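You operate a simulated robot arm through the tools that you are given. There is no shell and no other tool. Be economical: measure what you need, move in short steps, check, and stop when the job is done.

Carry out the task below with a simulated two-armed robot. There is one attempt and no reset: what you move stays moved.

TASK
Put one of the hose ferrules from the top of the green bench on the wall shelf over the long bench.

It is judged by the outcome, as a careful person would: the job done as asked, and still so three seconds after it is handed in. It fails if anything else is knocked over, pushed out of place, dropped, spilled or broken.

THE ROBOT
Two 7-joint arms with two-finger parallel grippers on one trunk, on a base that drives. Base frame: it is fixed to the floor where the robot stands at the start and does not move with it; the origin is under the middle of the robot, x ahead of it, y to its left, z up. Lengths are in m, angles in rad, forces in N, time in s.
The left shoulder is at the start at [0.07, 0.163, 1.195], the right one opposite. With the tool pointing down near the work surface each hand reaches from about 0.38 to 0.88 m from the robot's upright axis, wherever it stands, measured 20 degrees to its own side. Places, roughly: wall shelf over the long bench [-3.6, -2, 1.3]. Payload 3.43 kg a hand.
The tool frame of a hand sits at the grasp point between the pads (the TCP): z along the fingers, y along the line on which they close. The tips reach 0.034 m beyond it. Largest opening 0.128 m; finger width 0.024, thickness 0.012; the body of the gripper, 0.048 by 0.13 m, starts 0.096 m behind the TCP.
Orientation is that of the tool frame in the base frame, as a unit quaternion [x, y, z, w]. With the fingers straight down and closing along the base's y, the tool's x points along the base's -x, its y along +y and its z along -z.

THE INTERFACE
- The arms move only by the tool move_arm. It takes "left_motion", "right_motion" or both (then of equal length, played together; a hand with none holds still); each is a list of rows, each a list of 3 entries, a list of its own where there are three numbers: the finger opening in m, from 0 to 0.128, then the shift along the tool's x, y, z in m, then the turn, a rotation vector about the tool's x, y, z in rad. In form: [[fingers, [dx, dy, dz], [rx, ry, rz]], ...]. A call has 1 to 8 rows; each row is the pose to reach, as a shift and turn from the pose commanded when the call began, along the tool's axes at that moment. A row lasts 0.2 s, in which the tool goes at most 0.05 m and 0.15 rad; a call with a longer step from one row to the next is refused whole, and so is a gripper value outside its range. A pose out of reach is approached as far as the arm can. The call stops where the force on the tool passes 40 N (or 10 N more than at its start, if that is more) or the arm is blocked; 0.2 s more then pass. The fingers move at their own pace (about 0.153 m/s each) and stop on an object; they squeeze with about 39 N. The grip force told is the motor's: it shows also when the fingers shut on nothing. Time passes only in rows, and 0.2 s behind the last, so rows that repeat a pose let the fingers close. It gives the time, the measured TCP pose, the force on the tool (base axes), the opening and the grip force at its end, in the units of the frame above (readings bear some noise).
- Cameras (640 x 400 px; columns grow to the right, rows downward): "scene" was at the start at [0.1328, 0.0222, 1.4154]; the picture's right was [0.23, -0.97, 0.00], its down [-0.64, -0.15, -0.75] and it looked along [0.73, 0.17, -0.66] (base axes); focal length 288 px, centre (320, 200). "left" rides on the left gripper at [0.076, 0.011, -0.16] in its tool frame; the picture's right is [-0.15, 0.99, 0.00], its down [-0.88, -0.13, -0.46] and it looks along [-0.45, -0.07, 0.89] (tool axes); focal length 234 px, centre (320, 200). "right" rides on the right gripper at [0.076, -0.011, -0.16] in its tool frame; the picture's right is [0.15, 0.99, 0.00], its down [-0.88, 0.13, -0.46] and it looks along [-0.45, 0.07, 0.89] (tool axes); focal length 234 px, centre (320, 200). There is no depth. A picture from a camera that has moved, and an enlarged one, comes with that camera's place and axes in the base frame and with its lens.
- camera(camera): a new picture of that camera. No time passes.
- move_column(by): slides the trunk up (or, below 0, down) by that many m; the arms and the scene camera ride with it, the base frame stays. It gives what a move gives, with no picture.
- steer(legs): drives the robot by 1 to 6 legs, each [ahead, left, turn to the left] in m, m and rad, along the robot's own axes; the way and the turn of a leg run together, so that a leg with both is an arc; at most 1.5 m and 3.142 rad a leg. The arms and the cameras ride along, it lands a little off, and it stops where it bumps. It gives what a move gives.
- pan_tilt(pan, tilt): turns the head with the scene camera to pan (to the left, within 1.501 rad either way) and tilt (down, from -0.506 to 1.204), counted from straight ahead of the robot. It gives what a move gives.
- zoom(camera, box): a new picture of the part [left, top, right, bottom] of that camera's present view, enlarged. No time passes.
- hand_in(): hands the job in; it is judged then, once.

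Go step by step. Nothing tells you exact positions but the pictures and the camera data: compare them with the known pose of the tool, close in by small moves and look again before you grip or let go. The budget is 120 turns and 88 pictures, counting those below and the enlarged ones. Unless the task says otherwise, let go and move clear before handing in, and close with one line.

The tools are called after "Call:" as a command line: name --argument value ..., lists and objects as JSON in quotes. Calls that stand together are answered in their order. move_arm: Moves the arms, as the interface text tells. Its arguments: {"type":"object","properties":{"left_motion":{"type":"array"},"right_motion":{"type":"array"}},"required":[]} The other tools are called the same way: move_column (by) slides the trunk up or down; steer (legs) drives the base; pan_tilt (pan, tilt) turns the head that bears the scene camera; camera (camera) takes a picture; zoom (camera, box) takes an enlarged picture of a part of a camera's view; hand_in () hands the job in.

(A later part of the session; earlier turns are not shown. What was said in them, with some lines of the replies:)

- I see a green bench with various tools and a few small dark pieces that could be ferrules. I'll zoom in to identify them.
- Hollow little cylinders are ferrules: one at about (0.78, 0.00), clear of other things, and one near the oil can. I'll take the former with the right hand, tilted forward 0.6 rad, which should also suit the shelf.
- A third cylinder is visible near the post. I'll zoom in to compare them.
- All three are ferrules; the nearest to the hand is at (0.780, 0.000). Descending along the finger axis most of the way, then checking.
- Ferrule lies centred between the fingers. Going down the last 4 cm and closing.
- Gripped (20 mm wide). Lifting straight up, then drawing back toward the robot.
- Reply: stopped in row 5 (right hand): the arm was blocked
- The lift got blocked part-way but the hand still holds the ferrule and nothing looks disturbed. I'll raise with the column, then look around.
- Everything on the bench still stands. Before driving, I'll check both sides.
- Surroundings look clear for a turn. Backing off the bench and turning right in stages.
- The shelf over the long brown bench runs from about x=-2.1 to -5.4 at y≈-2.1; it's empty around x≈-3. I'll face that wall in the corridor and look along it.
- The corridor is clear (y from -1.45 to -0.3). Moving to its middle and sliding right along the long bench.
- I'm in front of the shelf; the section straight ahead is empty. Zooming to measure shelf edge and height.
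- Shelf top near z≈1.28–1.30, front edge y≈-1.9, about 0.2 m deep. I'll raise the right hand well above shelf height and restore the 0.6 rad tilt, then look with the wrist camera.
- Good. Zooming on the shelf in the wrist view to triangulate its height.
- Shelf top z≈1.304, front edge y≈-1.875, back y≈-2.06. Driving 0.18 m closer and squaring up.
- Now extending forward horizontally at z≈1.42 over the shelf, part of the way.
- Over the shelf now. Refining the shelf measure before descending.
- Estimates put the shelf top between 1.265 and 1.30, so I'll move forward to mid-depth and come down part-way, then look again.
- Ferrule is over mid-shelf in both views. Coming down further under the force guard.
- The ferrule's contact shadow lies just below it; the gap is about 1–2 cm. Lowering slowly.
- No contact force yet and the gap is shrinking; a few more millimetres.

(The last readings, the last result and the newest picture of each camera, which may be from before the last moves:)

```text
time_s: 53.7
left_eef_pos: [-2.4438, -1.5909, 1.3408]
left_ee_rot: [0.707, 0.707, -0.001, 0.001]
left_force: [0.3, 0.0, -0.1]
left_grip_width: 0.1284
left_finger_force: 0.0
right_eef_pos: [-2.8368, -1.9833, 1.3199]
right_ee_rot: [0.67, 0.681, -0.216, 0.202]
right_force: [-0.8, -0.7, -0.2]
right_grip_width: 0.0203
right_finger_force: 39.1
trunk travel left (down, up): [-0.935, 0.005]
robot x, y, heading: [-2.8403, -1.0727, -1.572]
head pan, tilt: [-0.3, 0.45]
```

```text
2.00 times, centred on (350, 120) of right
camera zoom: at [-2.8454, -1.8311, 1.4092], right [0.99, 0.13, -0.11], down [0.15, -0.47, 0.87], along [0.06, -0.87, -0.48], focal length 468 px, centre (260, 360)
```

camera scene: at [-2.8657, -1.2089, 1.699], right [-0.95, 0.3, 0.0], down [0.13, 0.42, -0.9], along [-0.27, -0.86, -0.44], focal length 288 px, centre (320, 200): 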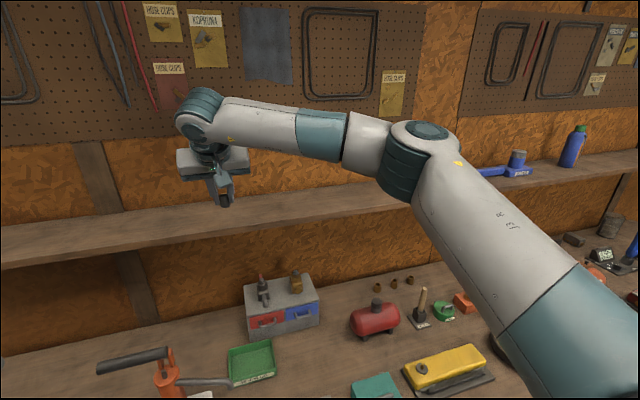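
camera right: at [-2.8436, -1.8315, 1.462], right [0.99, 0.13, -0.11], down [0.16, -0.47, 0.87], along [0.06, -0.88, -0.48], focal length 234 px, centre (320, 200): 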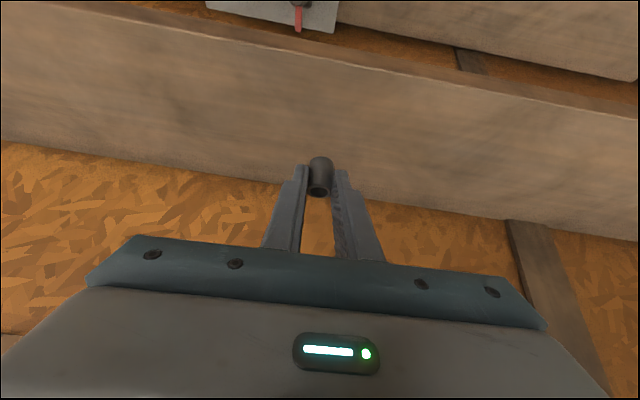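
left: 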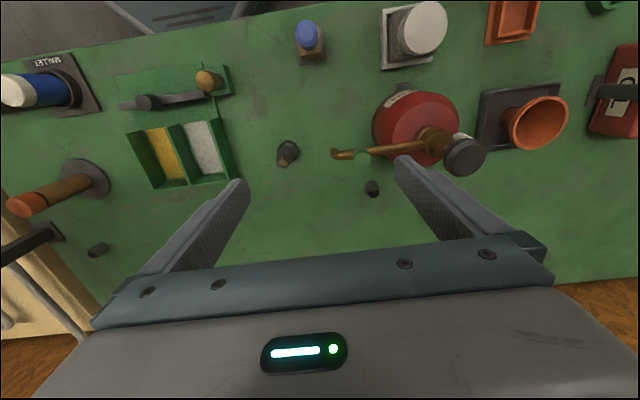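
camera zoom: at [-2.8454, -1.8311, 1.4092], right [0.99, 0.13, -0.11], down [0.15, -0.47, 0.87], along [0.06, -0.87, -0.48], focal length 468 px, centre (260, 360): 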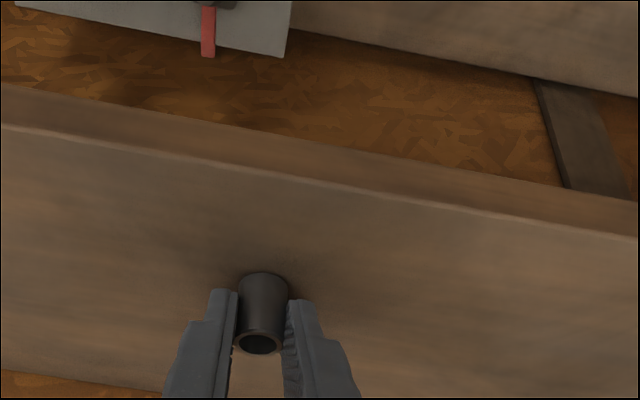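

Very close now; lowering a little more.

Call:
move_arm --right_motion '[[0.01, [0.0011, 0, 0.0017], [0, 0, 0]], [0.01, [0.0022, 0, 0.0033], [0, 0, 0]], [0.01, [0.0034, 0, 0.005], [0, 0, 0]], [0.01, [0.0034, 0, 0.005], [0, 0, 0]]]'

Call:
zoom --camera "scene" --box '[200, 170, 280, 230]'

```text
time_s: 54.7
left_eef_pos: [-2.444, -1.5891, 1.3418]
left_ee_rot: [0.707, 0.707, -0.001, 0.002]
left_force: [-0.6, -0.3, 0.4]
left_grip_width: 0.1282
left_finger_force: 0.0
right_eef_pos: [-2.8372, -1.9847, 1.3195]
right_ee_rot: [0.67, 0.68, -0.218, 0.205]
right_force: [-0.2, -4.5, 18.2]
right_grip_width: 0.0203
right_finger_force: 38.9
trunk travel left (down, up): [-0.935, 0.005]
robot x, y, heading: [-2.836, -1.074, -1.575]
head pan, tilt: [-0.3, 0.45]
```

```text
6.67 times, centred on (240, 200) of scene
camera zoom: at [-2.8659, -1.2063, 1.6995], right [-0.95, 0.3, 0.0], down [0.13, 0.41, -0.9], along [-0.27, -0.86, -0.43], focal length 1923 px, centre (853, 200)
```

zoom: 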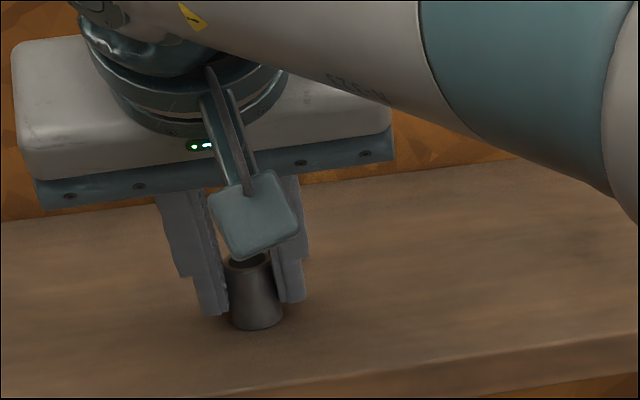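

Contact with the shelf (18 N upward). Easing up the press and opening the fingers gently.

Call:
move_arm --right_motion '[[0.01, [-0.002, 0, -0.003], [0, 0, 0]], [0.01, [-0.002, 0, -0.003], [0, 0, 0]], [0.03, [-0.002, 0, -0.003], [0, 0, 0]], [0.045, [-0.002, 0, -0.003], [0, 0, 0]], [0.06, [-0.002, 0, -0.003], [0, 0, 0]], [0.06, [-0.002, 0, -0.003], [0, 0, 0]]]'

Call:
zoom --camera "scene" --box '[200, 170, 280, 230]'

Call:
camera --camera "right"

```text
time_s: 56.1
left_eef_pos: [-2.4441, -1.5912, 1.3416]
left_ee_rot: [0.707, 0.707, -0.001, 0.001]
left_force: [0.3, 0.4, 0.1]
left_grip_width: 0.1279
left_finger_force: 0.1
right_eef_pos: [-2.8348, -1.985, 1.3194]
right_ee_rot: [0.67, 0.68, -0.217, 0.202]
right_force: [-0.1, 0.9, 0.1]
right_grip_width: 0.0604
right_finger_force: 0.0
trunk travel left (down, up): [-0.935, 0.005]
robot x, y, heading: [-2.8431, -1.074, -1.572]
head pan, tilt: [-0.3, 0.45]
```

```text
6.67 times, centred on (240, 200) of scene
camera zoom: at [-2.8659, -1.2089, 1.699], right [-0.95, 0.3, 0.0], down [0.13, 0.42, -0.9], along [-0.27, -0.86, -0.44], focal length 1923 px, centre (853, 200)
```

zoom: 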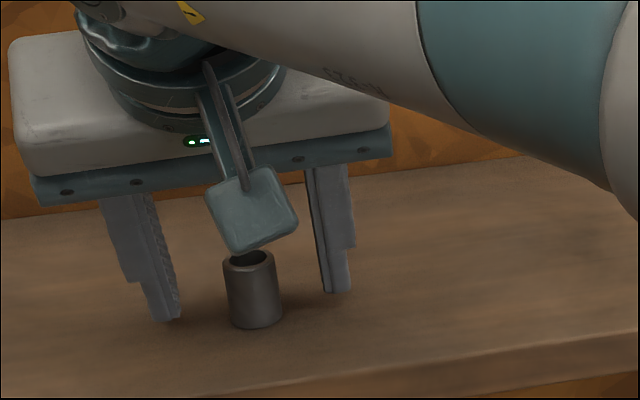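

```text
46 pictures are left
camera right: at [-2.8447, -1.832, 1.4077], right [0.99, 0.13, -0.11], down [0.15, -0.47, 0.87], along [0.06, -0.87, -0.48], focal length 234 px, centre (320, 200)
```

right: 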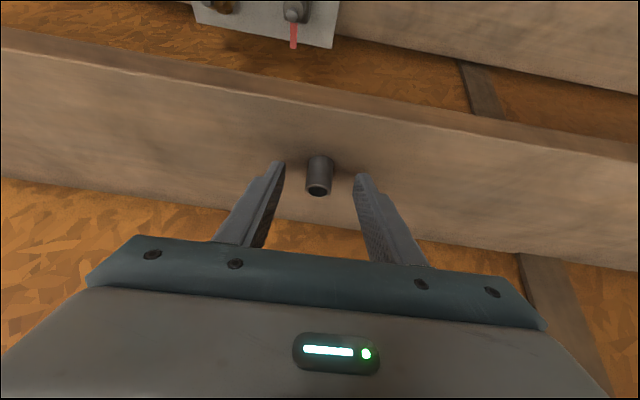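

The ferrule stands on the shelf at mid-depth, free of the fingers. Retracting along the finger axis.

Call:
move_arm --right_motion '[[0.06, [0, 0, -0.025], [0, 0, 0]], [0.06, [0, 0, -0.055], [0, 0, 0]], [0.06, [0, 0, -0.09], [0, 0, 0]], [0.06, [0.035, 0, -0.115], [0, 0, 0]], [0.06, [0.07, 0, -0.14], [0, 0, 0]], [0.06, [0.105, 0, -0.165], [0, 0, 0]], [0.06, [0.14, 0, -0.19], [0, 0, 0]]]'

Call:
camera --camera "scene"

Call:
camera --camera "right"

```text
time_s: 57.7
left_eef_pos: [-2.4437, -1.5896, 1.3403]
left_ee_rot: [0.707, 0.707, 0.0, 0.002]
left_force: [-0.2, -0.2, -0.1]
left_grip_width: 0.1278
left_finger_force: 0.1
right_eef_pos: [-2.837, -1.7588, 1.397]
right_ee_rot: [0.67, 0.68, -0.216, 0.202]
right_force: [0.2, -0.1, -0.2]
right_grip_width: 0.0601
right_finger_force: 0.2
trunk travel left (down, up): [-0.935, 0.005]
robot x, y, heading: [-2.8366, -1.074, -1.57]
head pan, tilt: [-0.3, 0.45]
```

```text
45 pictures are left
camera scene: at [-2.8664, -1.207, 1.6992], right [-0.95, 0.3, 0.0], down [0.13, 0.41, -0.9], along [-0.27, -0.86, -0.43], focal length 288 px, centre (320, 200)
```

scene: 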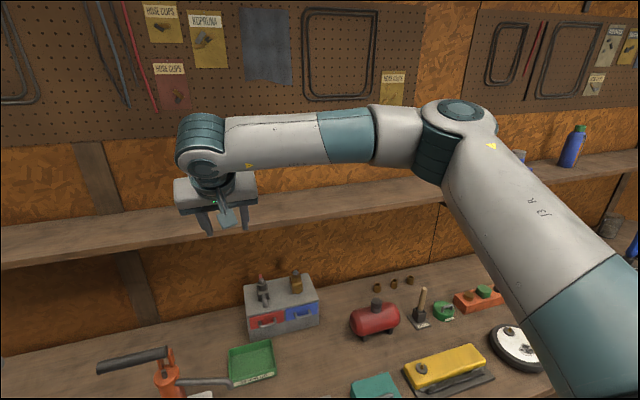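

```text
44 pictures are left
camera right: at [-2.8452, -1.6055, 1.4854], right [0.99, 0.13, -0.11], down [0.15, -0.47, 0.87], along [0.06, -0.88, -0.48], focal length 234 px, centre (320, 200)
```

right: 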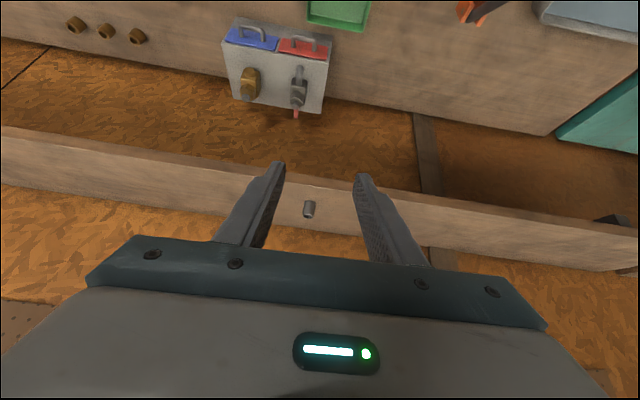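

The ferrule stands alone on the shelf, hand clear. Since the arm was blocked during the first lift, I'll look back at the green bench to confirm nothing was disturbed.

Call:
pan_tilt --pan 1.5 --tilt 0.2

Call:
camera --camera "scene"

```text
time_s: 59.5
left_eef_pos: [-2.4434, -1.5913, 1.341]
left_ee_rot: [0.707, 0.707, -0.001, 0.001]
left_force: [0.3, 0.9, 0.3]
left_grip_width: 0.1281
left_finger_force: 0.0
right_eef_pos: [-2.8362, -1.7603, 1.3959]
right_ee_rot: [0.67, 0.681, -0.216, 0.203]
right_force: [-0.4, 0.2, 0.2]
right_grip_width: 0.06
right_finger_force: 0.0
trunk travel left (down, up): [-0.935, 0.005]
robot x, y, heading: [-2.8404, -1.0743, -1.572]
head pan, tilt: [1.499, 0.201]
```

```text
43 pictures are left
camera scene: at [-2.7456, -1.1278, 1.7223], right [-0.08, -1.0, 0.0], down [-0.2, 0.02, -0.98], along [0.98, -0.07, -0.2], focal length 288 px, centre (320, 200)
```

scene: 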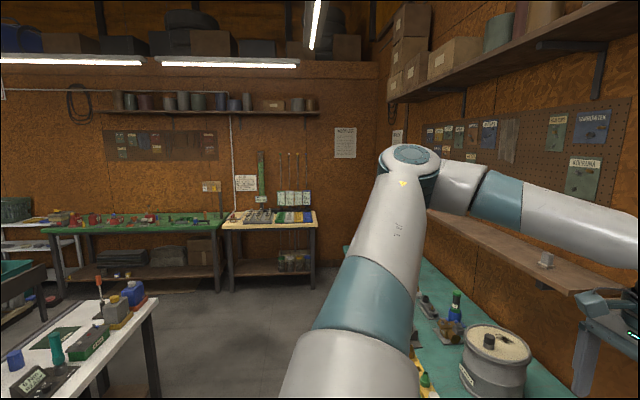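

Call:
zoom --camera "scene" --box '[120, 160, 280, 260]'

```text
4.00 times, centred on (200, 210) of scene
camera zoom: at [-2.7456, -1.1278, 1.7223], right [-0.08, -1.0, 0.0], down [-0.2, 0.02, -0.98], along [0.98, -0.07, -0.2], focal length 1154 px, centre (800, 160)
```

zoom: 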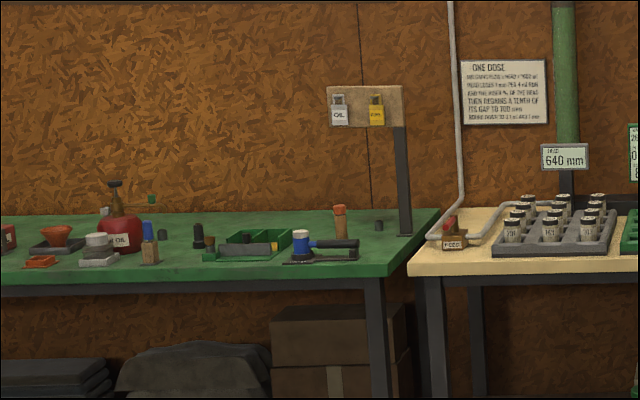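

The green bench looks as it did before: the lock board and both padlocks hang in place, and everything on the bench is upright. The ferrule stands free on the wall shelf, so I'm handing in.

Call:
hand_in

```text
The job is handed in.
```

One hose ferrule from the green bench now stands upright on the wall shelf over the long bench, with the hand clear. The arm was blocked once while lifting it, but a look back at the green bench showed nothing out of place.
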